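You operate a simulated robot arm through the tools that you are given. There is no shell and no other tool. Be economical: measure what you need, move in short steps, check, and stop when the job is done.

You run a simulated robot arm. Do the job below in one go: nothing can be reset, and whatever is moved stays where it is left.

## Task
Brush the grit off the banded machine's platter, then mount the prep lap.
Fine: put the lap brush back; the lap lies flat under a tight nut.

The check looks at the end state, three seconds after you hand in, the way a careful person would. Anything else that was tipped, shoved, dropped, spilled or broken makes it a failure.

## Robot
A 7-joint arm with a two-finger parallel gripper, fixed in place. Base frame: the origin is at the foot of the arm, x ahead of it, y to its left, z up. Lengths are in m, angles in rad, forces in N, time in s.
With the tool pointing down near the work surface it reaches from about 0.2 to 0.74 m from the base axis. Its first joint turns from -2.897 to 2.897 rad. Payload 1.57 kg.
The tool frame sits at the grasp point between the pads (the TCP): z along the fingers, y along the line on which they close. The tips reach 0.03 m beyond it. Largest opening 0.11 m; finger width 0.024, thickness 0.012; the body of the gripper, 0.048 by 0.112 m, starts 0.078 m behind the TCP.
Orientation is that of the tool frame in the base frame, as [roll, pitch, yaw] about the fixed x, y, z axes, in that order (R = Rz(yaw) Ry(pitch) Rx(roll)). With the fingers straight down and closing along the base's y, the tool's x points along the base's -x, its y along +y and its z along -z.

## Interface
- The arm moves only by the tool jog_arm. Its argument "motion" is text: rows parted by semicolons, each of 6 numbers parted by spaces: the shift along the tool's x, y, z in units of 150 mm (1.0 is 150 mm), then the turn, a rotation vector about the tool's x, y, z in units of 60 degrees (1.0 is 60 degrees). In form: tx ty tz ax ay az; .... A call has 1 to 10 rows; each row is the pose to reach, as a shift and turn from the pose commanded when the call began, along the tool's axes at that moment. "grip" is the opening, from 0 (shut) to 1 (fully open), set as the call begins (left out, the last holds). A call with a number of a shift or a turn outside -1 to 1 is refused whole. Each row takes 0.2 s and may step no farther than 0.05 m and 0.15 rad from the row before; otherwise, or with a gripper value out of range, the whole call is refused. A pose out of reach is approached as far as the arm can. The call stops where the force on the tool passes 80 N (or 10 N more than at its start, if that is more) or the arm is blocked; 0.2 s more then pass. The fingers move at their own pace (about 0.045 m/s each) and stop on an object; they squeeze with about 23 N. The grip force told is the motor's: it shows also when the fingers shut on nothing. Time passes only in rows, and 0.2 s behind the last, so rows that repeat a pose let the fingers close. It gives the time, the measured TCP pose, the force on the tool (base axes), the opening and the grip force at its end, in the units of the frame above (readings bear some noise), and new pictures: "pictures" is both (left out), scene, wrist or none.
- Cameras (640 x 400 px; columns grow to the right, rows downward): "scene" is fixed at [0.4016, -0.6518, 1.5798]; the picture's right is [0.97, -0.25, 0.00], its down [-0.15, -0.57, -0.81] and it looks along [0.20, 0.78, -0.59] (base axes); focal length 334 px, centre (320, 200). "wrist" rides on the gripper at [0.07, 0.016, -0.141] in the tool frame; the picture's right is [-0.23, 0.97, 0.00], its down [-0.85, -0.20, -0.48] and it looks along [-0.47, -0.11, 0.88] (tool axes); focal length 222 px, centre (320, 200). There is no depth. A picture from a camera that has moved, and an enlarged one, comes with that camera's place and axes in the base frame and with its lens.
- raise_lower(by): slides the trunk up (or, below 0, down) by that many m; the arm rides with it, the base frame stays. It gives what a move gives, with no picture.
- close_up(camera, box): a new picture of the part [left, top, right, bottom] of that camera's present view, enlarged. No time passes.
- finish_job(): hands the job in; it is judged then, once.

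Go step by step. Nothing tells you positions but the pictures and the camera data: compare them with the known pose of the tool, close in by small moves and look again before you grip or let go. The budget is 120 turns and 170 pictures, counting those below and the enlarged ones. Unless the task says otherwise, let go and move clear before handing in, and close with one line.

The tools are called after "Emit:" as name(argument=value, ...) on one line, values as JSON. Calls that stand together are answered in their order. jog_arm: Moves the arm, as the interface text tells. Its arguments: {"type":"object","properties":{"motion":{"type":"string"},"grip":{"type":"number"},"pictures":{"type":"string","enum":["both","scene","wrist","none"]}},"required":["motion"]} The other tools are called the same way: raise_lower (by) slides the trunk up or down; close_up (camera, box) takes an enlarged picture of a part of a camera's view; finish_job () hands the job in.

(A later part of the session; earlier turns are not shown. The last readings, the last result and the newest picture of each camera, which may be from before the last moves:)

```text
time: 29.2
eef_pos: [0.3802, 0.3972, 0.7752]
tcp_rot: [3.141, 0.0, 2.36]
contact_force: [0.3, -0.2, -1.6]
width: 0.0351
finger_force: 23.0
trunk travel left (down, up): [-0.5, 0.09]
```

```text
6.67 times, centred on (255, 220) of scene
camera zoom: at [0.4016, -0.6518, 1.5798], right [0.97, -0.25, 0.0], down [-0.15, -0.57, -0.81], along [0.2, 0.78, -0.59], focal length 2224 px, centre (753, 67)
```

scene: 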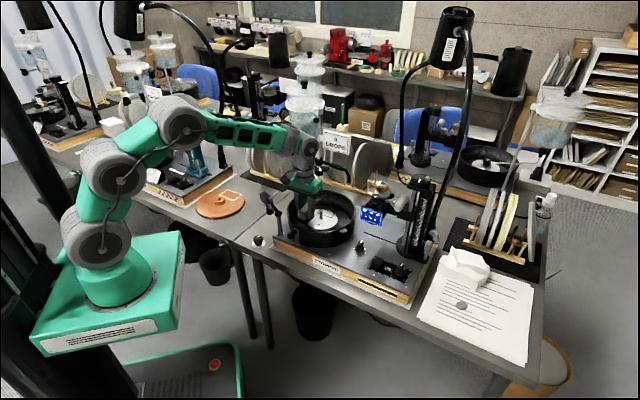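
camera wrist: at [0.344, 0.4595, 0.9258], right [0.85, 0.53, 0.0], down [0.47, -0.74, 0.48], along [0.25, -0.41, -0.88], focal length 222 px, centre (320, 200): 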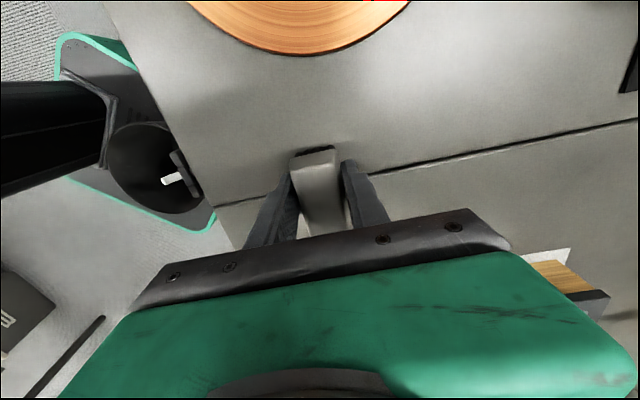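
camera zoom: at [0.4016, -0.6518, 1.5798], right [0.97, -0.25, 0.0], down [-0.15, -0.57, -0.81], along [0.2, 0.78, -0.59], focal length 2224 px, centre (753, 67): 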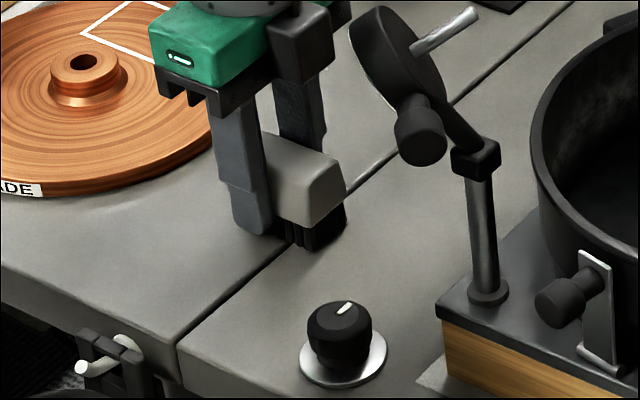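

Emit:
jog_arm(motion="0 0 0.01 0 0 0;0 0 0.01 0 0 0", pictures="none")

Emit:
jog_arm(motion="0 0 0.01 0 0 0;0 0 0.01 0 0 0", pictures="none")

```text
time: 29.8
eef_pos: [0.3816, 0.3975, 0.7735]
tcp_rot: [3.14, 0.0, 2.359]
contact_force: [0.2, -0.9, -1.5]
width: 0.0351
finger_force: 23.0
trunk travel left (down, up): [-0.5, 0.09]
```

```text
time: 30.4
eef_pos: [0.3813, 0.3977, 0.7739]
tcp_rot: [3.14, 0.0, 2.36]
contact_force: [-1.7, -1.9, 6.0]
width: 0.0353
finger_force: 23.3
trunk travel left (down, up): [-0.5, 0.09]
```

Contact. I'll release, rise and look.

Emit:
jog_arm(motion="0 0 0 0 0 0;0 0 0 0 0 0;0 0 0 0 0 0;0 0 0 0 0 0;0 0 0 0 0 0;0 0 0 0 0 0", grip=1, pictures="none")

Emit:
jog_arm(motion="0 0 -0.2 0 0 0;0 0 -0.5 0 0 0;0 0 -0.8 0 0 0;0 0 -1 0 0 0;0 0 -1 0 0 0", pictures="wrist")

Emit:
close_up(camera="scene", box=[180, 170, 290, 250])

```text
time: 31.8
eef_pos: [0.3814, 0.3967, 0.7724]
tcp_rot: [3.14, 0.0, 2.36]
contact_force: [-0.4, -0.4, 0.2]
width: 0.1099
finger_force: 0.0
trunk travel left (down, up): [-0.5, 0.09]
```

```text
time: 33.0
eef_pos: [0.3818, 0.3994, 0.9227]
tcp_rot: [-3.141, -0.001, 2.359]
contact_force: [0.8, 0.1, -0.5]
width: 0.1099
finger_force: 0.2
trunk travel left (down, up): [-0.5, 0.09]
camera wrist: at [0.3436, 0.4595, 1.0648], right [0.85, 0.53, 0.0], down [0.47, -0.74, 0.48], along [0.25, -0.41, -0.88], focal length 222 px, centre (320, 200)
```

wrist: 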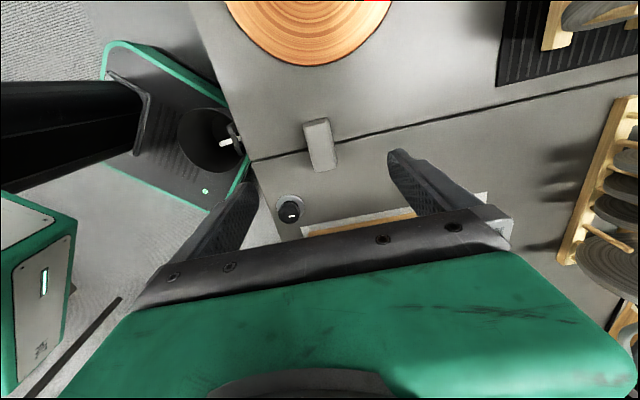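

```text
5.00 times, centred on (235, 210) of scene
camera zoom: at [0.4016, -0.6518, 1.5798], right [0.97, -0.25, 0.0], down [-0.15, -0.57, -0.81], along [0.2, 0.78, -0.59], focal length 1668 px, centre (745, 150)
```

zoom: 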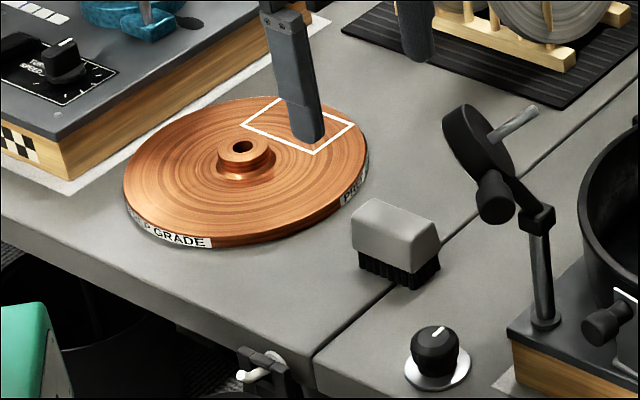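

The brush is back home. Next I'll go over the lap, turning to the default yaw.

Emit:
jog_arm(motion="0.15 0.02 -0.15 0 0 -0.125;0.3 0.04 -0.25 0 0 -0.25;0.45 0.06 -0.35 0 0 -0.375;0.6 0.09 -0.45 0 0 -0.5;0.8 0.12 -0.5 0 0 -0.625;0.98 0.141 -0.5 0 0 -0.747;0.98 0.141 -0.5 0 0 -0.747", pictures="wrist")

Emit:
close_up(camera="wrist", box=[220, 60, 460, 240])

```text
time: 34.6
eef_pos: [0.291, 0.5175, 0.9967]
tcp_rot: [3.141, 0.0, -3.139]
contact_force: [0.2, 0.4, 0.3]
width: 0.1101
finger_force: 0.1
trunk travel left (down, up): [-0.5, 0.09]
camera wrist: at [0.2218, 0.5341, 1.139], right [0.22, 0.97, 0.0], down [0.86, -0.2, 0.48], along [0.47, -0.11, -0.88], focal length 222 px, centre (320, 200)
```

wrist: 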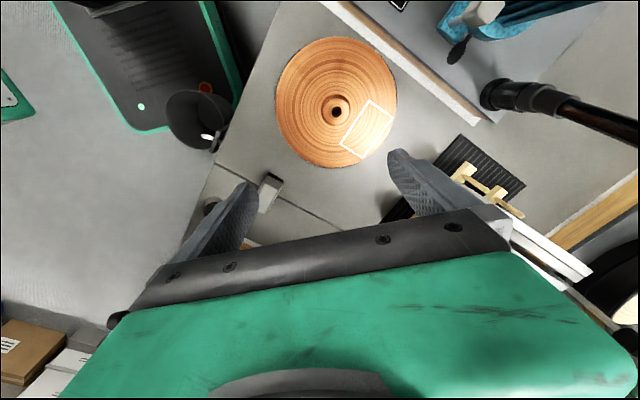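

```text
2.22 times, centred on (340, 150) of wrist
camera zoom: at [0.2218, 0.5341, 1.139], right [0.22, 0.97, 0.0], down [0.86, -0.2, 0.48], along [0.47, -0.11, -0.88], focal length 494 px, centre (276, 311)
```

zoom: 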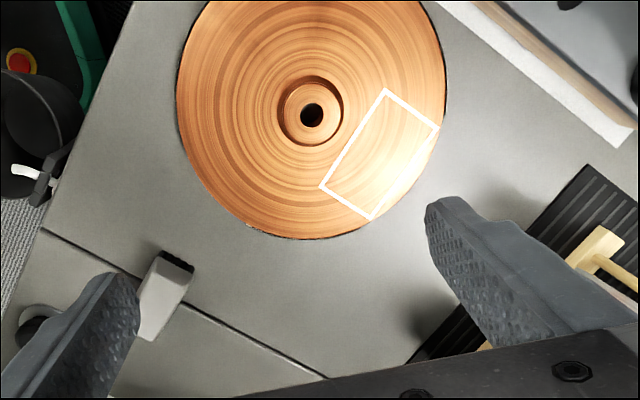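

The hub centre is at about (0.272, 0.548). I'll descend partway.

Emit:
jog_arm(motion="0.127 0.203 0.2 0 0 0;0.127 0.203 0.5 0 0 0;0.127 0.203 0.8 0 0 0;0.127 0.203 0.9 0 0 0;0.127 0.203 0.9 0 0 0", pictures="wrist")

Emit:
close_up(camera="wrist", box=[220, 90, 440, 240])

Emit:
close_up(camera="scene", box=[170, 140, 270, 230])

```text
time: 35.8
eef_pos: [0.2726, 0.5466, 0.8626]
tcp_rot: [3.14, 0.001, 3.141]
contact_force: [0.7, 1.2, -0.8]
width: 0.1099
finger_force: 0.1
trunk travel left (down, up): [-0.5, 0.09]
camera wrist: at [0.2031, 0.5634, 1.0032], right [0.23, 0.97, 0.0], down [0.86, -0.2, 0.48], along [0.47, -0.11, -0.88], focal length 222 px, centre (320, 200)
```

wrist: 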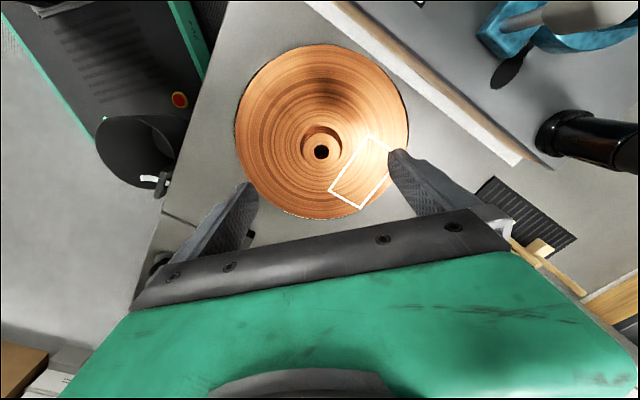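

```text
2.67 times, centred on (330, 165) of wrist
camera zoom: at [0.2031, 0.5634, 1.0032], right [0.23, 0.97, 0.0], down [0.86, -0.2, 0.48], along [0.47, -0.11, -0.88], focal length 592 px, centre (293, 293)
```

zoom: 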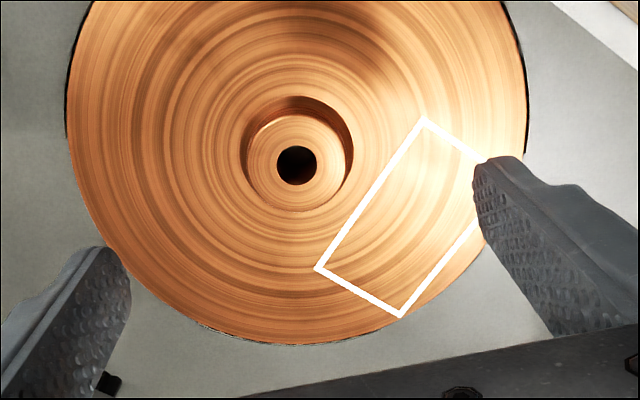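

```text
4.44 times, centred on (220, 185) of scene
camera zoom: at [0.4016, -0.6518, 1.5798], right [0.97, -0.25, 0.0], down [-0.15, -0.57, -0.81], along [0.2, 0.78, -0.59], focal length 1483 px, centre (764, 267)
```

zoom: 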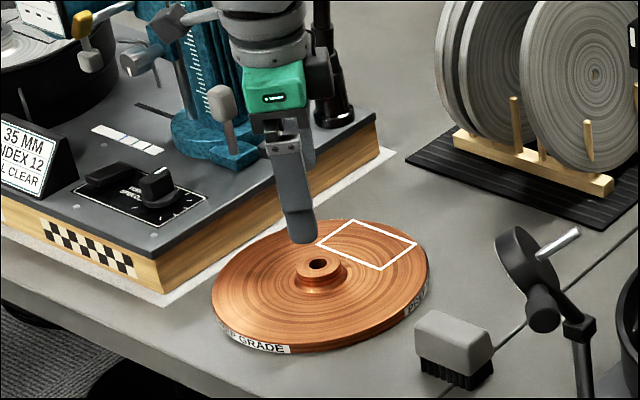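

Emit:
jog_arm(motion="0.02 0.017 0.2 0 0 0;0.02 0.017 0.4 0 0 0;0.02 0.017 0.5 0 0 0;0.02 0.017 0.5 0 0 0", pictures="wrist")

Emit:
close_up(camera="scene", box=[190, 170, 250, 220])

Emit:
close_up(camera="wrist", box=[220, 90, 440, 240])

```text
time: 36.8
eef_pos: [0.2684, 0.5494, 0.787]
tcp_rot: [-3.141, 0.0, -3.14]
contact_force: [-0.2, 0.3, -0.1]
width: 0.11
finger_force: 0.1
trunk travel left (down, up): [-0.5, 0.09]
camera wrist: at [0.1994, 0.5661, 0.9284], right [0.23, 0.97, 0.0], down [0.86, -0.2, 0.48], along [0.47, -0.11, -0.88], focal length 222 px, centre (320, 200)
```

wrist: 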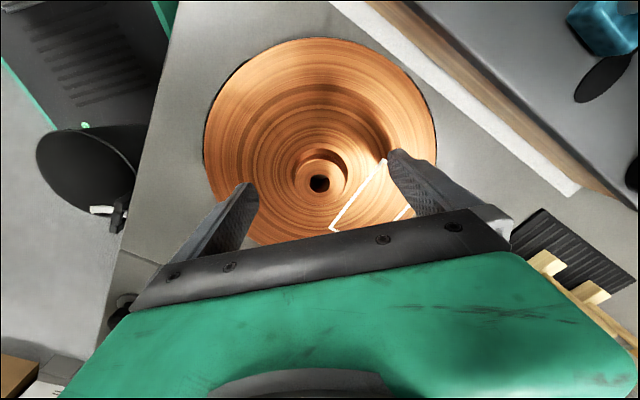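

```text
8.00 times, centred on (220, 195) of scene
camera zoom: at [0.4016, -0.6518, 1.5798], right [0.97, -0.25, 0.0], down [-0.15, -0.57, -0.81], along [0.2, 0.78, -0.59], focal length 2669 px, centre (1120, 240)
```

zoom: 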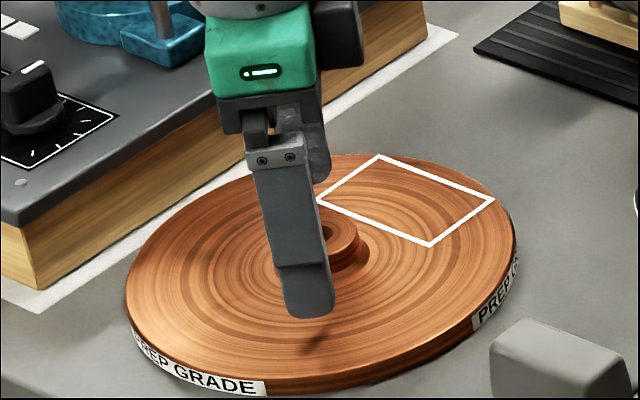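

```text
2.67 times, centred on (330, 165) of wrist
camera zoom: at [0.1994, 0.5661, 0.9284], right [0.23, 0.97, 0.0], down [0.86, -0.2, 0.48], along [0.47, -0.11, -0.88], focal length 592 px, centre (293, 293)
```

zoom: 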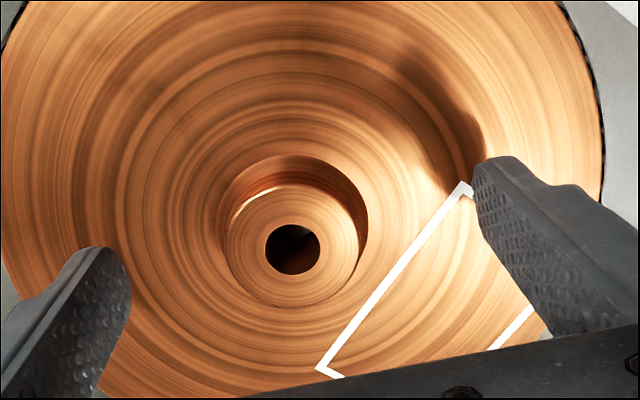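

The gripper is centred on the hub. I'll lower until the tips nearly reach the lap face.

Emit:
jog_arm(motion="-0.01 0 0.02 0 0 0;-0.01 0 0.03 0 0 0;-0.01 0 0.03 0 0 0", pictures="none")

Emit:
close_up(camera="scene", box=[190, 170, 250, 220])

```text
time: 37.6
eef_pos: [0.2705, 0.5498, 0.7833]
tcp_rot: [-3.141, 0.0, -3.141]
contact_force: [-0.4, -0.3, -0.7]
width: 0.1098
finger_force: 0.0
trunk travel left (down, up): [-0.5, 0.09]
```

```text
8.00 times, centred on (220, 195) of scene
camera zoom: at [0.4016, -0.6518, 1.5798], right [0.97, -0.25, 0.0], down [-0.15, -0.57, -0.81], along [0.2, 0.78, -0.59], focal length 2669 px, centre (1120, 240)
```

zoom: 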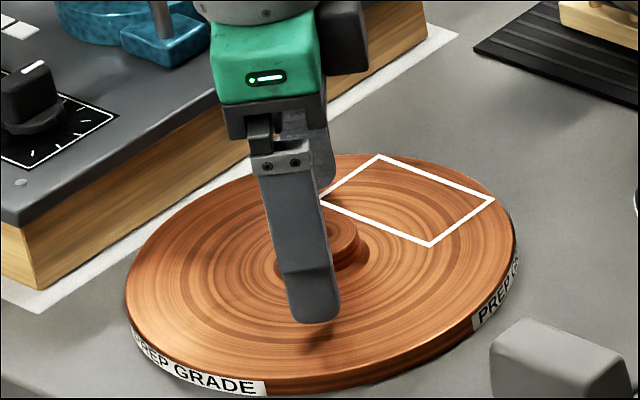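

Emit:
jog_arm(motion="0 0 0.01 0 0 0;0 0 0.02 0 0 0;0 0 0.02 0 0 0", pictures="none")

Emit:
jog_arm(motion="0 0 0.01 0 0 0;0 0 0.015 0 0 0;0 0 0.015 0 0 0", pictures="none")

Emit:
close_up(camera="scene", box=[190, 170, 250, 220])

```text
time: 38.4
eef_pos: [0.2714, 0.5497, 0.7804]
tcp_rot: [-3.141, -0.001, -3.14]
contact_force: [0.7, 0.6, -0.2]
width: 0.1097
finger_force: 0.1
trunk travel left (down, up): [-0.5, 0.09]
```

```text
time: 39.2
eef_pos: [0.2706, 0.5495, 0.7772]
tcp_rot: [-3.14, 0.001, -3.139]
contact_force: [0.2, 0.2, -0.8]
width: 0.11
finger_force: 0.0
trunk travel left (down, up): [-0.5, 0.09]
```

```text
8.00 times, centred on (220, 195) of scene
camera zoom: at [0.4016, -0.6518, 1.5798], right [0.97, -0.25, 0.0], down [-0.15, -0.57, -0.81], along [0.2, 0.78, -0.59], focal length 2669 px, centre (1120, 240)
```

zoom: 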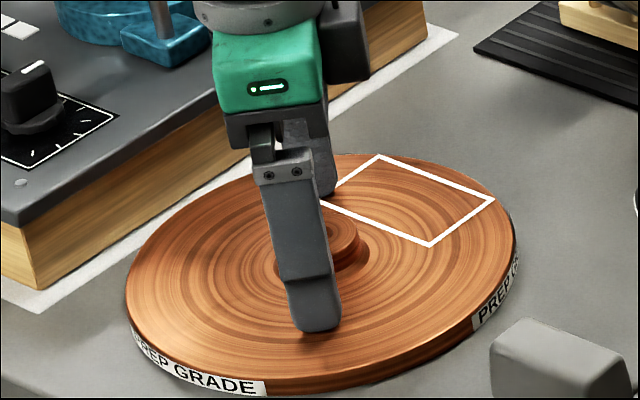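

The tips sit just above the lap face. I'll close on the hub.

Emit:
jog_arm(motion="0 0 0 0 0 0;0 0 0 0 0 0;0 0 0 0 0 0;0 0 0 0 0 0;0 0 0 0 0 0;0 0 0 0 0 0;0 0 0 0 0 0", grip=0, pictures="none")

Emit:
jog_arm(motion="0 0 -0.03 0 0 0;0 0 -0.08 0 0 0;0 0 -0.15 0 0 0;0 0 -0.15 0 0 0", pictures="wrist")

Emit:
close_up(camera="scene", box=[180, 160, 260, 230])

```text
time: 40.8
eef_pos: [0.271, 0.5488, 0.7771]
tcp_rot: [-3.141, 0.001, -3.139]
contact_force: [-0.2, -1.8, -0.1]
width: 0.0403
finger_force: 23.4
trunk travel left (down, up): [-0.5, 0.09]
```

```text
time: 41.8
eef_pos: [0.271, 0.5486, 0.8001]
tcp_rot: [-3.141, 0.001, -3.14]
contact_force: [-1.1, 0.5, -4.4]
width: 0.0402
finger_force: 23.2
trunk travel left (down, up): [-0.5, 0.09]
camera wrist: at [0.2009, 0.566, 0.9418], right [0.23, 0.97, 0.0], down [0.86, -0.2, 0.48], along [0.47, -0.11, -0.88], focal length 222 px, centre (320, 200)
```

wrist: 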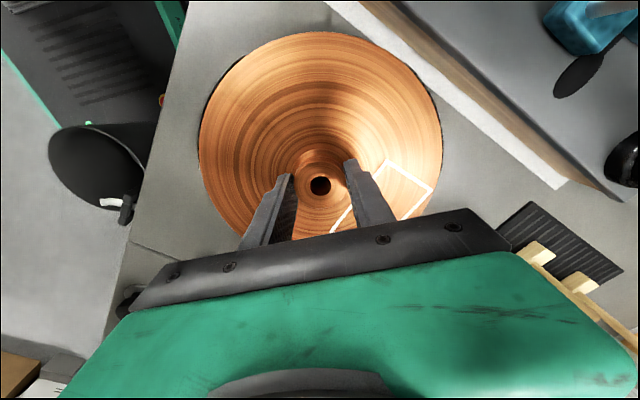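

```text
5.71 times, centred on (220, 195) of scene
camera zoom: at [0.4016, -0.6518, 1.5798], right [0.97, -0.25, 0.0], down [-0.15, -0.57, -0.81], along [0.2, 0.78, -0.59], focal length 1907 px, centre (891, 229)
```

zoom: 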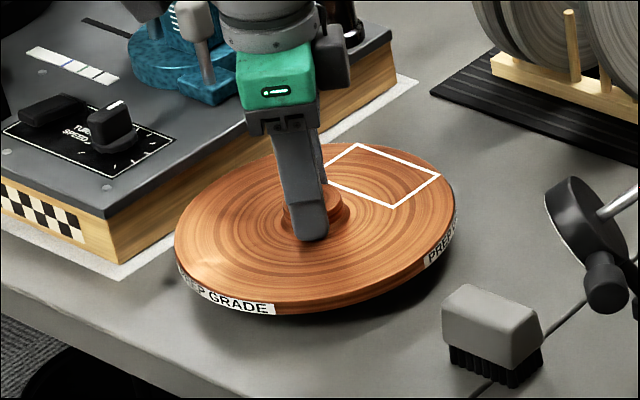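

The lap lifts level, at about 4 N. I'll raise it and carry it toward the spindle high enough to clear the dop arm.

Emit:
jog_arm(motion="0 0 -0.15 0 0 0;0 0 -0.3 0 0 0;0 0 -0.5 0 0 0;0 0 -0.7 0 0 0;0 0 -0.9 0 0 0;0 0 -1 0 0 0;0 0 -1 0 0 0", pictures="none")

Emit:
jog_arm(motion="-0.05 -0.05 -0.2 0 0 0;-0.15 -0.15 -0.4 0 0 0;-0.3 -0.28 -0.6 0 0 0;-0.45 -0.4 -0.7 0 0 0;-0.6 -0.53 -0.7 0 0 0;-0.75 -0.66 -0.7 0 0 0;-0.8 -0.7 -0.7 0 0 0;-0.8 -0.7 -0.7 0 0 0", pictures="both")

```text
time: 43.4
eef_pos: [0.2709, 0.5502, 0.9495]
tcp_rot: [-3.14, 0.001, -3.14]
contact_force: [0.0, 0.0, -3.8]
width: 0.0401
finger_force: 23.3
trunk travel left (down, up): [-0.5, 0.09]
```

```text
time: 45.2
eef_pos: [0.3914, 0.4441, 1.0552]
tcp_rot: [3.141, 0.002, -3.139]
contact_force: [0.4, 0.2, -2.9]
width: 0.0403
finger_force: 23.1
trunk travel left (down, up): [-0.5, 0.09]
camera wrist: at [0.322, 0.4613, 1.1979], right [0.23, 0.97, 0.0], down [0.86, -0.2, 0.48], along [0.47, -0.11, -0.88], focal length 222 px, centre (320, 200)
```

scene: 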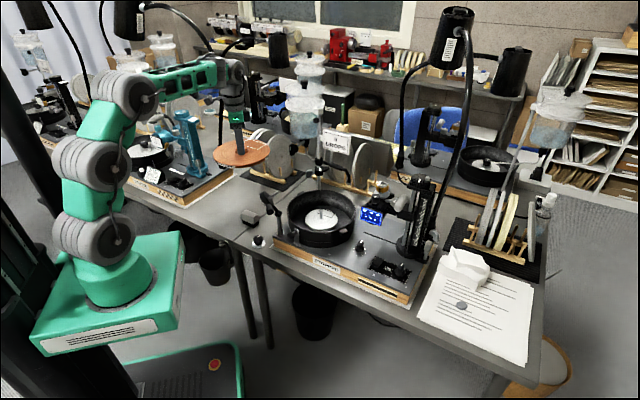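
wrist: 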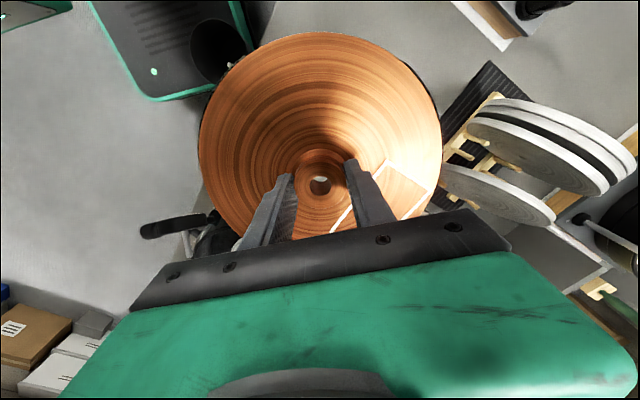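

Emit:
jog_arm(motion="-0.1 -0.16 -0.05 0 0 0;-0.2 -0.32 -0.05 0 0 0;-0.3 -0.48 -0.05 0 0 0;-0.4 -0.64 -0.05 0 0 0;-0.5 -0.8 -0.05 0 0 0;-0.6 -0.96 -0.05 0 0 0;-0.6 -0.96 -0.05 0 0 0", pictures="scene")

Emit:
close_up(camera="scene", box=[220, 60, 380, 260])

```text
time: 46.8
eef_pos: [0.4804, 0.3005, 1.0617]
tcp_rot: [-3.142, -0.001, -3.139]
contact_force: [0.4, -0.2, -2.5]
width: 0.0403
finger_force: 22.9
trunk travel left (down, up): [-0.5, 0.09]
```

scene: 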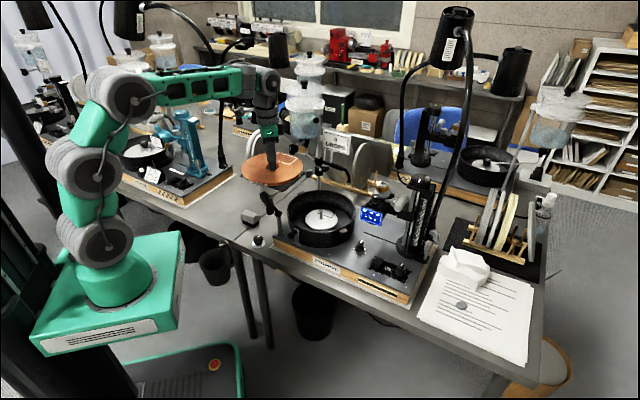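

```text
2.00 times, centred on (300, 160) of scene
camera zoom: at [0.4016, -0.6518, 1.5798], right [0.97, -0.25, 0.0], down [-0.15, -0.57, -0.81], along [0.2, 0.78, -0.59], focal length 667 px, centre (360, 280)
```

zoom: 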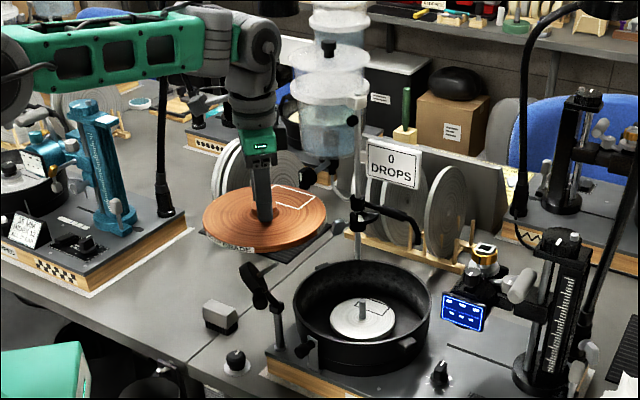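

Emit:
jog_arm(motion="-0.15 -0.1 0 0 0 0;-0.3 -0.2 0 0 0 0;-0.45 -0.3 0 0 0 0;-0.6 -0.4 0 0 0 0;-0.75 -0.403 0 0 0 0;-0.9 -0.403 0 0 0 0;-1.0 -0.403 0 0 0 0;-1.0 -0.403 0 0 0 0", pictures="both")

Emit:
close_up(camera="scene", box=[250, 90, 390, 260])

Emit:
close_up(camera="wrist", box=[180, 20, 460, 240])

```text
time: 48.6
eef_pos: [0.6313, 0.2399, 1.0636]
tcp_rot: [3.14, 0.0, 3.141]
contact_force: [-0.7, -0.2, -4.0]
width: 0.0403
finger_force: 22.4
trunk travel left (down, up): [-0.5, 0.09]
camera wrist: at [0.5618, 0.2567, 1.2049], right [0.23, 0.97, 0.0], down [0.86, -0.2, 0.48], along [0.47, -0.11, -0.88], focal length 222 px, centre (320, 200)
```

scene: 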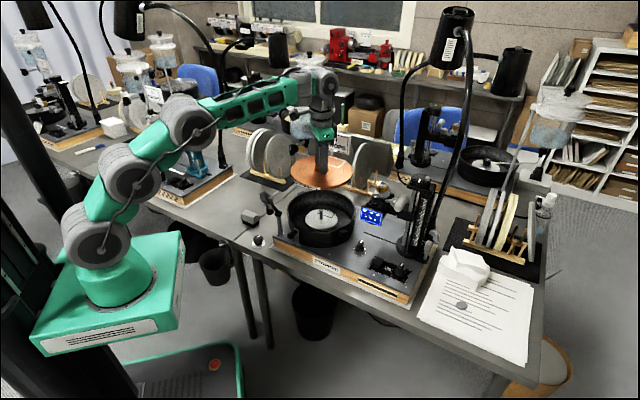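
wrist: 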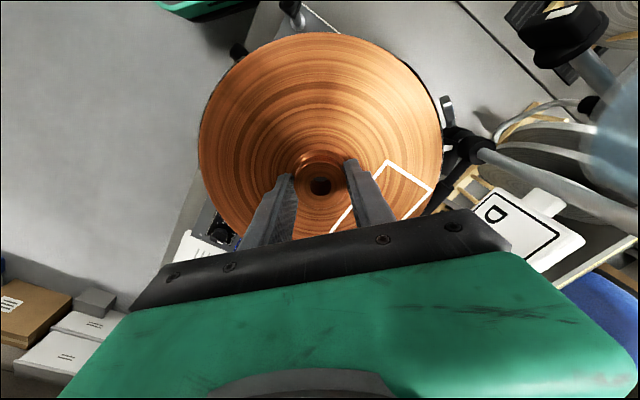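

```text
2.35 times, centred on (320, 175) of scene
camera zoom: at [0.4016, -0.6518, 1.5798], right [0.97, -0.25, 0.0], down [-0.15, -0.57, -0.81], along [0.2, 0.78, -0.59], focal length 785 px, centre (320, 259)
```

zoom: 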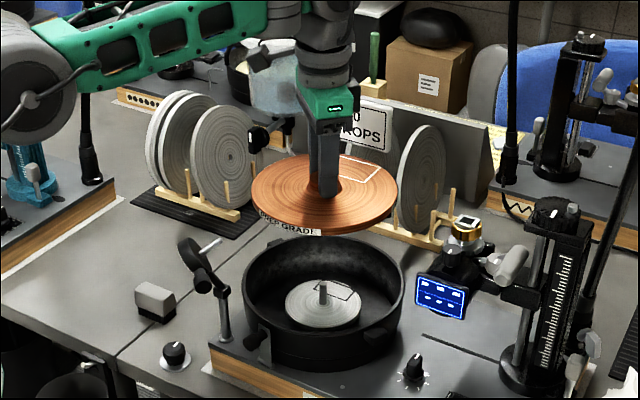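

```text
1.82 times, centred on (320, 130) of wrist
camera zoom: at [0.5618, 0.2567, 1.2049], right [0.23, 0.97, 0.0], down [0.86, -0.2, 0.48], along [0.47, -0.11, -0.88], focal length 404 px, centre (320, 327)
```

zoom: 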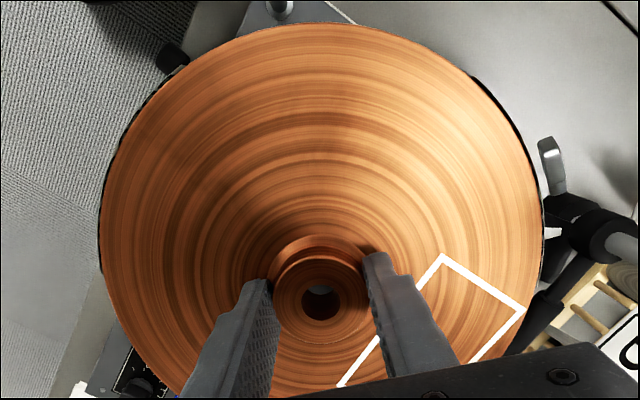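

The lap is hovering over the spindle. I'll lower it to just above the spindle tip and then measure the alignment.

Emit:
jog_arm(motion="0 0 0.15 0 0 0;0 0 0.3 0 0 0;0 0 0.45 0 0 0;0 0 0.6 0 0 0;0 0 0.75 0 0 0;0 0 0.8 0 0 0;0 0 0.8 0 0 0", pictures="wrist")

Emit:
close_up(camera="scene", box=[280, 165, 370, 235])

Emit:
close_up(camera="wrist", box=[280, 140, 360, 210])

```text
time: 50.2
eef_pos: [0.6306, 0.241, 0.943]
tcp_rot: [3.142, -0.001, -3.14]
contact_force: [-0.1, -1.1, -3.0]
width: 0.0404
finger_force: 23.0
trunk travel left (down, up): [-0.5, 0.09]
camera wrist: at [0.5617, 0.2569, 1.0848], right [0.23, 0.97, 0.0], down [0.86, -0.2, 0.48], along [0.47, -0.11, -0.88], focal length 222 px, centre (320, 200)
```

wrist: 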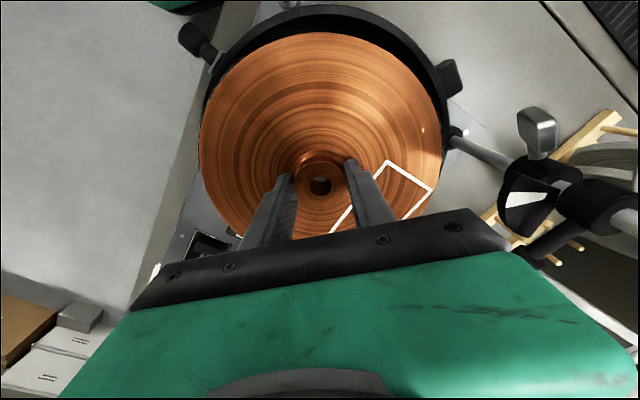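

```text
5.71 times, centred on (325, 200) of scene
camera zoom: at [0.4016, -0.6518, 1.5798], right [0.97, -0.25, 0.0], down [-0.15, -0.57, -0.81], along [0.2, 0.78, -0.59], focal length 1907 px, centre (291, 200)
```

zoom: 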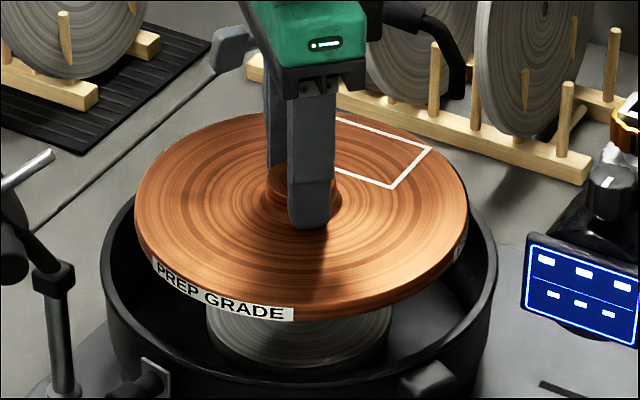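

```text
5.71 times, centred on (320, 175) of wrist
camera zoom: at [0.5617, 0.2569, 1.0848], right [0.23, 0.97, 0.0], down [0.86, -0.2, 0.48], along [0.47, -0.11, -0.88], focal length 1269 px, centre (320, 343)
```

zoom: 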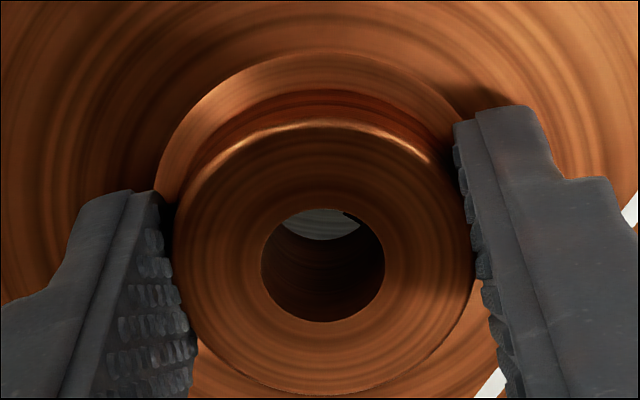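

I can see the bare platter through the bore. I'll take sharper measurements of the lap's edges before lowering.

Emit:
close_up(camera="scene", box=[295, 175, 375, 225])

```text
8.00 times, centred on (335, 200) of scene
camera zoom: at [0.4016, -0.6518, 1.5798], right [0.97, -0.25, 0.0], down [-0.15, -0.57, -0.81], along [0.2, 0.78, -0.59], focal length 2669 px, centre (200, 200)
```

zoom: 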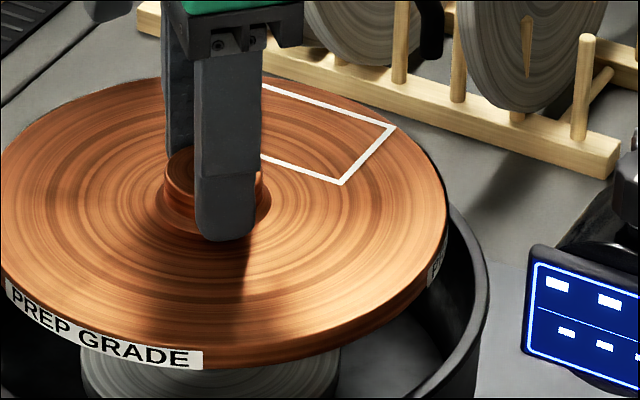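

The lap needs to shift about 1.3 mm toward −x. I'll apply that and lower to the spindle tip while watching the force.

Emit:
jog_arm(motion="0.009 0.002 0.06 0 0 0;0.009 0.002 0.12 0 0 0;0.009 0.002 0.15 0 0 0;0.009 0.002 0.15 0 0 0", pictures="none")

Emit:
close_up(camera="wrist", box=[300, 160, 340, 200])

```text
time: 51.2
eef_pos: [0.6296, 0.2409, 0.9195]
tcp_rot: [-3.141, -0.001, 3.141]
contact_force: [0.5, 0.5, -2.5]
width: 0.0401
finger_force: 22.7
trunk travel left (down, up): [-0.5, 0.09]
```

```text
10.00 times, centred on (320, 180) of wrist
camera zoom: at [0.5604, 0.2572, 1.0621], right [0.23, 0.97, 0.0], down [0.86, -0.2, 0.48], along [0.47, -0.11, -0.88], focal length 2221 px, centre (320, 400)
```

zoom: 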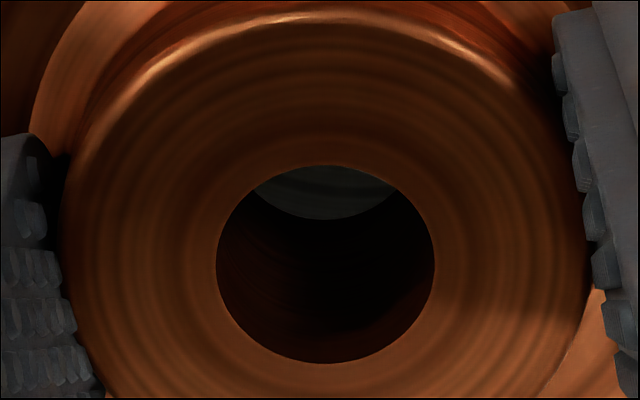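

Emit:
jog_arm(motion="0 0 0.015 0 0 0;0 0 0.03 0 0 0;0 0 0.03 0 0 0", pictures="none")

Emit:
close_up(camera="wrist", box=[300, 160, 340, 200])

```text
time: 52.0
eef_pos: [0.6292, 0.2401, 0.9172]
tcp_rot: [-3.141, -0.001, -3.142]
contact_force: [0.2, 0.6, -1.8]
width: 0.0403
finger_force: 23.5
trunk travel left (down, up): [-0.5, 0.09]
```

```text
10.00 times, centred on (320, 180) of wrist
camera zoom: at [0.5605, 0.2572, 1.0575], right [0.23, 0.97, 0.0], down [0.86, -0.2, 0.48], along [0.47, -0.11, -0.88], focal length 2221 px, centre (320, 400)
```

zoom: 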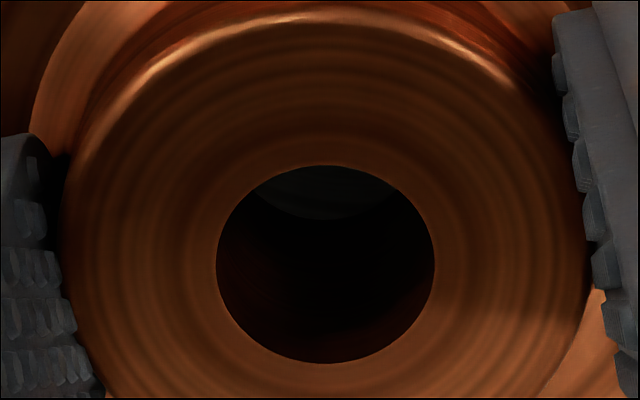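

Emit:
jog_arm(motion="0 0 0.015 0 0 0;0 0 0.03 0 0 0;0 0 0.03 0 0 0", pictures="none")

Emit:
jog_arm(motion="0 0 0.015 0 0 0;0 0 0.03 0 0 0;0 0 0.03 0 0 0", pictures="none")

Emit:
close_up(camera="wrist", box=[300, 160, 340, 200])

Emit:
close_up(camera="scene", box=[280, 165, 370, 235])

```text
time: 52.8
eef_pos: [0.6299, 0.2399, 0.9113]
tcp_rot: [3.141, 0.001, -3.141]
contact_force: [-0.3, 0.1, -3.3]
width: 0.0404
finger_force: 22.9
trunk travel left (down, up): [-0.5, 0.09]
```

```text
time: 53.6
eef_pos: [0.6292, 0.2403, 0.9069]
tcp_rot: [-3.141, -0.001, -3.139]
contact_force: [-0.6, -0.4, -3.2]
width: 0.0403
finger_force: 22.9
trunk travel left (down, up): [-0.5, 0.09]
```

```text
10.00 times, centred on (320, 180) of wrist
camera zoom: at [0.5605, 0.2572, 1.0486], right [0.23, 0.97, 0.0], down [0.86, -0.2, 0.48], along [0.47, -0.11, -0.88], focal length 2221 px, centre (320, 400)
```

zoom: 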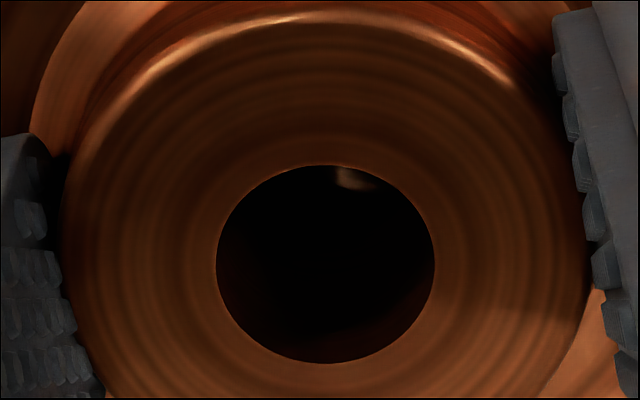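

```text
5.71 times, centred on (325, 200) of scene
camera zoom: at [0.4016, -0.6518, 1.5798], right [0.97, -0.25, 0.0], down [-0.15, -0.57, -0.81], along [0.2, 0.78, -0.59], focal length 1907 px, centre (291, 200)
```

zoom: 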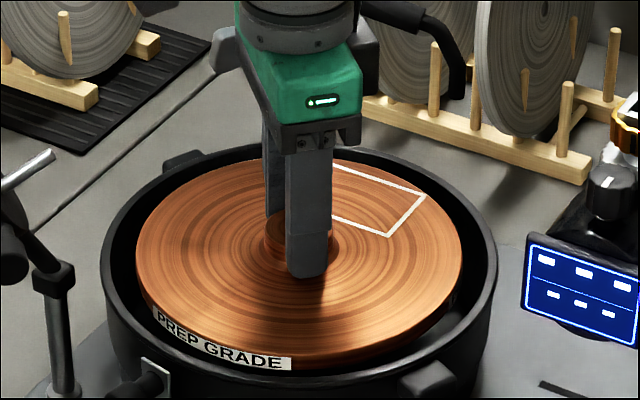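

Emit:
jog_arm(motion="0 0 0.015 0 0 0;0 0 0.03 0 0 0;0 0 0.03 0 0 0", pictures="none")

Emit:
jog_arm(motion="0 0 0.015 0 0 0;0 0 0.03 0 0 0;0 0 0.03 0 0 0", pictures="none")

Emit:
close_up(camera="wrist", box=[300, 160, 340, 200])

```text
time: 54.4
eef_pos: [0.6284, 0.2416, 0.9029]
tcp_rot: [3.141, 0.0, -3.139]
contact_force: [-0.1, 0.7, -3.8]
width: 0.0404
finger_force: 23.5
trunk travel left (down, up): [-0.5, 0.09]
```

```text
time: 55.2
eef_pos: [0.6296, 0.2392, 0.8972]
tcp_rot: [-3.141, 0.001, -3.139]
contact_force: [0.1, 0.3, -2.9]
width: 0.0404
finger_force: 23.1
trunk travel left (down, up): [-0.5, 0.09]
```

```text
10.00 times, centred on (320, 180) of wrist
camera zoom: at [0.5606, 0.2571, 1.0394], right [0.23, 0.97, 0.0], down [0.86, -0.2, 0.48], along [0.47, -0.11, -0.88], focal length 2221 px, centre (320, 400)
```

zoom: 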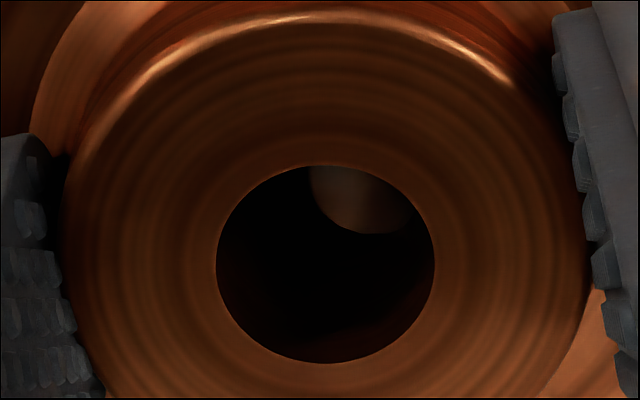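

The spindle tip is now visible inside the bore, about 3.5 mm off toward +y. I'll shift that way and re-check.

Emit:
jog_arm(motion="-0.003 0.012 0 0 0 0;-0.005 0.023 0 0 0 0;-0.005 0.023 0 0 0 0", pictures="none")

Emit:
close_up(camera="wrist", box=[300, 160, 340, 200])

```text
time: 56.0
eef_pos: [0.6314, 0.2439, 0.8977]
tcp_rot: [3.14, 0.0, -3.141]
contact_force: [0.2, 0.2, -3.4]
width: 0.0404
finger_force: 22.7
trunk travel left (down, up): [-0.5, 0.09]
```

```text
10.00 times, centred on (320, 180) of wrist
camera zoom: at [0.5615, 0.2606, 1.0395], right [0.23, 0.97, 0.0], down [0.86, -0.2, 0.48], along [0.47, -0.11, -0.88], focal length 2221 px, centre (320, 400)
```

zoom: 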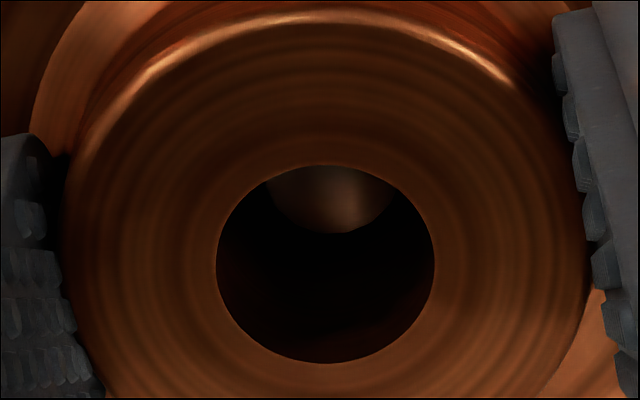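

It's centred laterally. I'll lower further, watching the tip rise in the bore.

Emit:
jog_arm(motion="0 0.003 0.02 0 0 0;0 0.003 0.04 0 0 0;0 0.003 0.06 0 0 0;0 0.003 0.06 0 0 0", pictures="none")

Emit:
close_up(camera="wrist", box=[300, 160, 340, 200])

```text
time: 57.0
eef_pos: [0.6314, 0.2438, 0.8886]
tcp_rot: [3.14, -0.002, -3.141]
contact_force: [-0.3, -0.2, -3.6]
width: 0.0402
finger_force: 22.8
trunk travel left (down, up): [-0.5, 0.09]
```

```text
10.00 times, centred on (320, 180) of wrist
camera zoom: at [0.5611, 0.2608, 1.0301], right [0.23, 0.97, 0.0], down [0.86, -0.2, 0.48], along [0.47, -0.11, -0.88], focal length 2221 px, centre (320, 400)
```

zoom: 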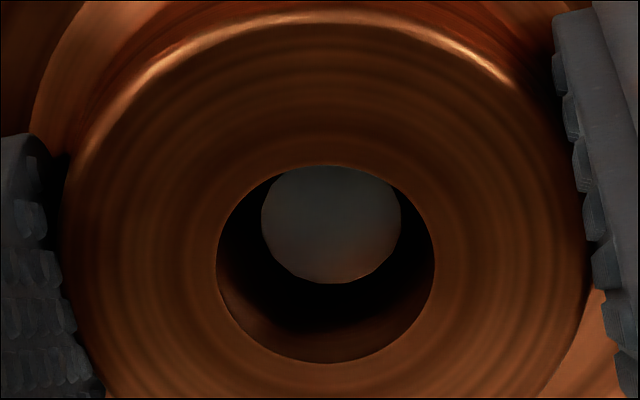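

Emit:
jog_arm(motion="0 0 0.02 0 0 0;0 0 0.04 0 0 0;0 0 0.055 0 0 0;0 0 0.055 0 0 0", pictures="none")

Emit:
close_up(camera="wrist", box=[300, 160, 340, 200])

```text
time: 58.0
eef_pos: [0.6315, 0.2446, 0.8798]
tcp_rot: [-3.141, 0.001, -3.138]
contact_force: [-0.2, 0.2, -3.6]
width: 0.04
finger_force: 22.9
trunk travel left (down, up): [-0.5, 0.09]
```

```text
10.00 times, centred on (320, 180) of wrist
camera zoom: at [0.5616, 0.2609, 1.0219], right [0.23, 0.97, 0.0], down [0.86, -0.2, 0.48], along [0.47, -0.11, -0.88], focal length 2221 px, centre (320, 400)
```

zoom: 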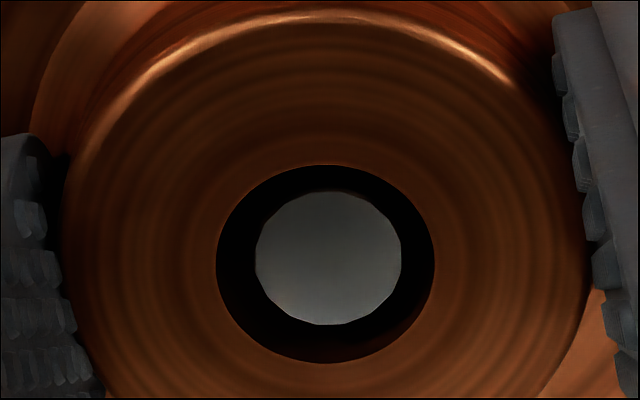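

The spindle is well centred in the bore. I'll lower the lap until it seats.

Emit:
jog_arm(motion="0 0 0.02 0 0 0;0 0 0.04 0 0 0;0 0 0.05 0 0 0;0 0 0.05 0 0 0", pictures="none")

Emit:
jog_arm(motion="0 0 0.01 0 0 0;0 0 0.015 0 0 0;0 0 0.015 0 0 0", pictures="none")

Emit:
jog_arm(motion="0 0 0.01 0 0 0;0 0 0.013 0 0 0;0 0 0.013 0 0 0", pictures="none")

Emit:
close_up(camera="wrist", box=[280, 140, 360, 210])

Emit:
close_up(camera="scene", box=[280, 175, 370, 245])

```text
time: 59.0
eef_pos: [0.6305, 0.2437, 0.8716]
tcp_rot: [3.141, 0.0, -3.14]
contact_force: [0.0, -0.3, -3.8]
width: 0.0403
finger_force: 23.1
trunk travel left (down, up): [-0.5, 0.09]
```

```text
time: 59.8
eef_pos: [0.6308, 0.2455, 0.8706]
tcp_rot: [3.141, 0.0, -3.141]
contact_force: [0.1, 0.5, -3.4]
width: 0.0402
finger_force: 23.2
trunk travel left (down, up): [-0.5, 0.09]
```

```text
time: 60.6
eef_pos: [0.6308, 0.2447, 0.8702]
tcp_rot: [-3.141, 0.003, -3.14]
contact_force: [-0.8, 0.4, 3.1]
width: 0.0403
finger_force: 22.8
trunk travel left (down, up): [-0.5, 0.09]
```

```text
5.71 times, centred on (320, 175) of wrist
camera zoom: at [0.5612, 0.2608, 1.0116], right [0.23, 0.97, 0.0], down [0.85, -0.2, 0.48], along [0.47, -0.11, -0.88], focal length 1269 px, centre (320, 343)
```

zoom: 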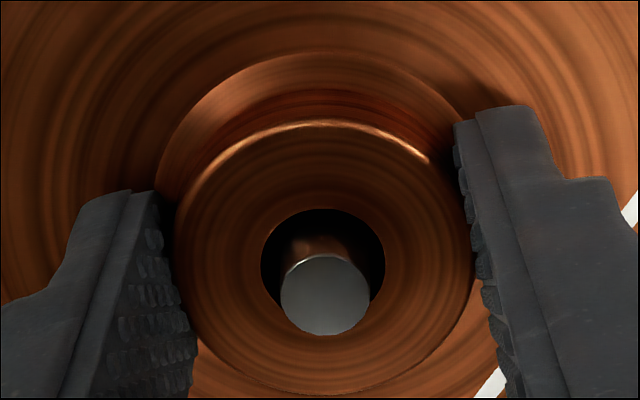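

```text
5.71 times, centred on (325, 210) of scene
camera zoom: at [0.4016, -0.6518, 1.5798], right [0.97, -0.25, 0.0], down [-0.15, -0.57, -0.81], along [0.2, 0.78, -0.59], focal length 1907 px, centre (291, 143)
```

zoom: 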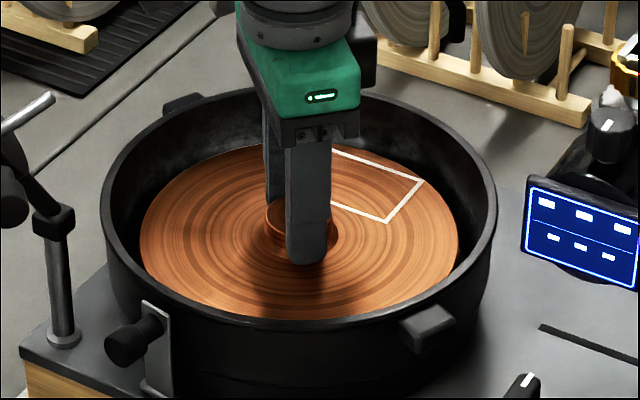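

The lap is seated with light contact. I'll release, rise and inspect.

Emit:
jog_arm(motion="0 0 0 0 0 0;0 0 0 0 0 0;0 0 0 0 0 0;0 0 0 0 0 0;0 0 0 0 0 0", grip=0.8, pictures="none")

Emit:
jog_arm(motion="0 0 -0.15 0 0 0;0 0 -0.4 0 0 0;0 0 -0.7 0 0 0;0 0 -1 0 0 0;0 0 -1 0 0 0", pictures="none")

Emit:
jog_arm(motion="0.2 0 -0.2 0 0 0;0.2 0 -0.4 0 0 0;0.2 0 -0.4 0 0 0", pictures="wrist")

Emit:
close_up(camera="scene", box=[280, 175, 370, 245])

Emit:
close_up(camera="wrist", box=[220, 80, 460, 240])

```text
time: 61.8
eef_pos: [0.6302, 0.2442, 0.8677]
tcp_rot: [-3.142, 0.001, -3.142]
contact_force: [-0.3, 0.2, -0.4]
width: 0.088
finger_force: 0.1
trunk travel left (down, up): [-0.5, 0.09]
```

```text
time: 63.0
eef_pos: [0.6316, 0.2433, 1.0181]
tcp_rot: [-3.141, -0.001, -3.138]
contact_force: [0.1, 0.2, -0.2]
width: 0.088
finger_force: 0.1
trunk travel left (down, up): [-0.5, 0.09]
```

```text
time: 63.8
eef_pos: [0.6017, 0.2442, 1.0779]
tcp_rot: [3.141, 0.001, 3.142]
contact_force: [0.0, -0.3, 0.0]
width: 0.0878
finger_force: 0.1
trunk travel left (down, up): [-0.5, 0.09]
camera wrist: at [0.5313, 0.2612, 1.2202], right [0.23, 0.97, 0.0], down [0.86, -0.2, 0.48], along [0.47, -0.11, -0.88], focal length 222 px, centre (320, 200)
```

wrist: 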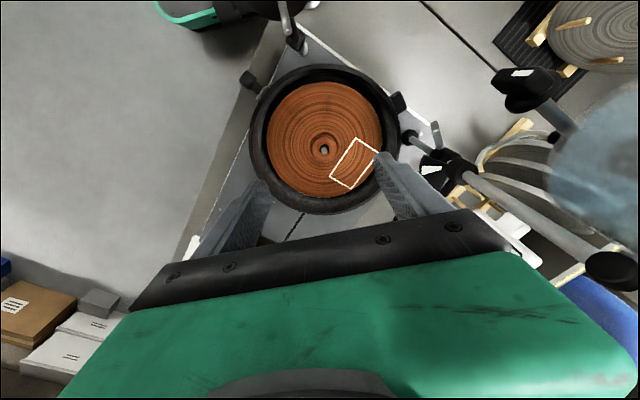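

```text
5.71 times, centred on (325, 210) of scene
camera zoom: at [0.4016, -0.6518, 1.5798], right [0.97, -0.25, 0.0], down [-0.15, -0.57, -0.81], along [0.2, 0.78, -0.59], focal length 1907 px, centre (291, 143)
```

zoom: 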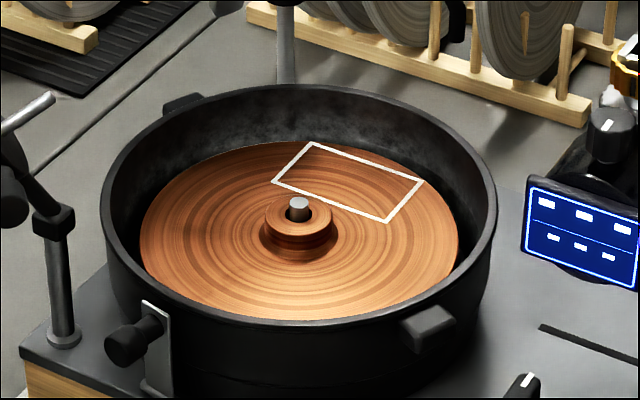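

```text
2.50 times, centred on (340, 160) of wrist
camera zoom: at [0.5313, 0.2612, 1.2202], right [0.23, 0.97, 0.0], down [0.86, -0.2, 0.48], along [0.47, -0.11, -0.88], focal length 555 px, centre (270, 300)
```

zoom: 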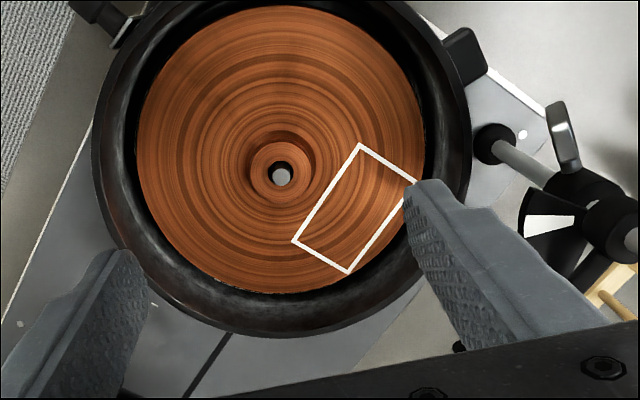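

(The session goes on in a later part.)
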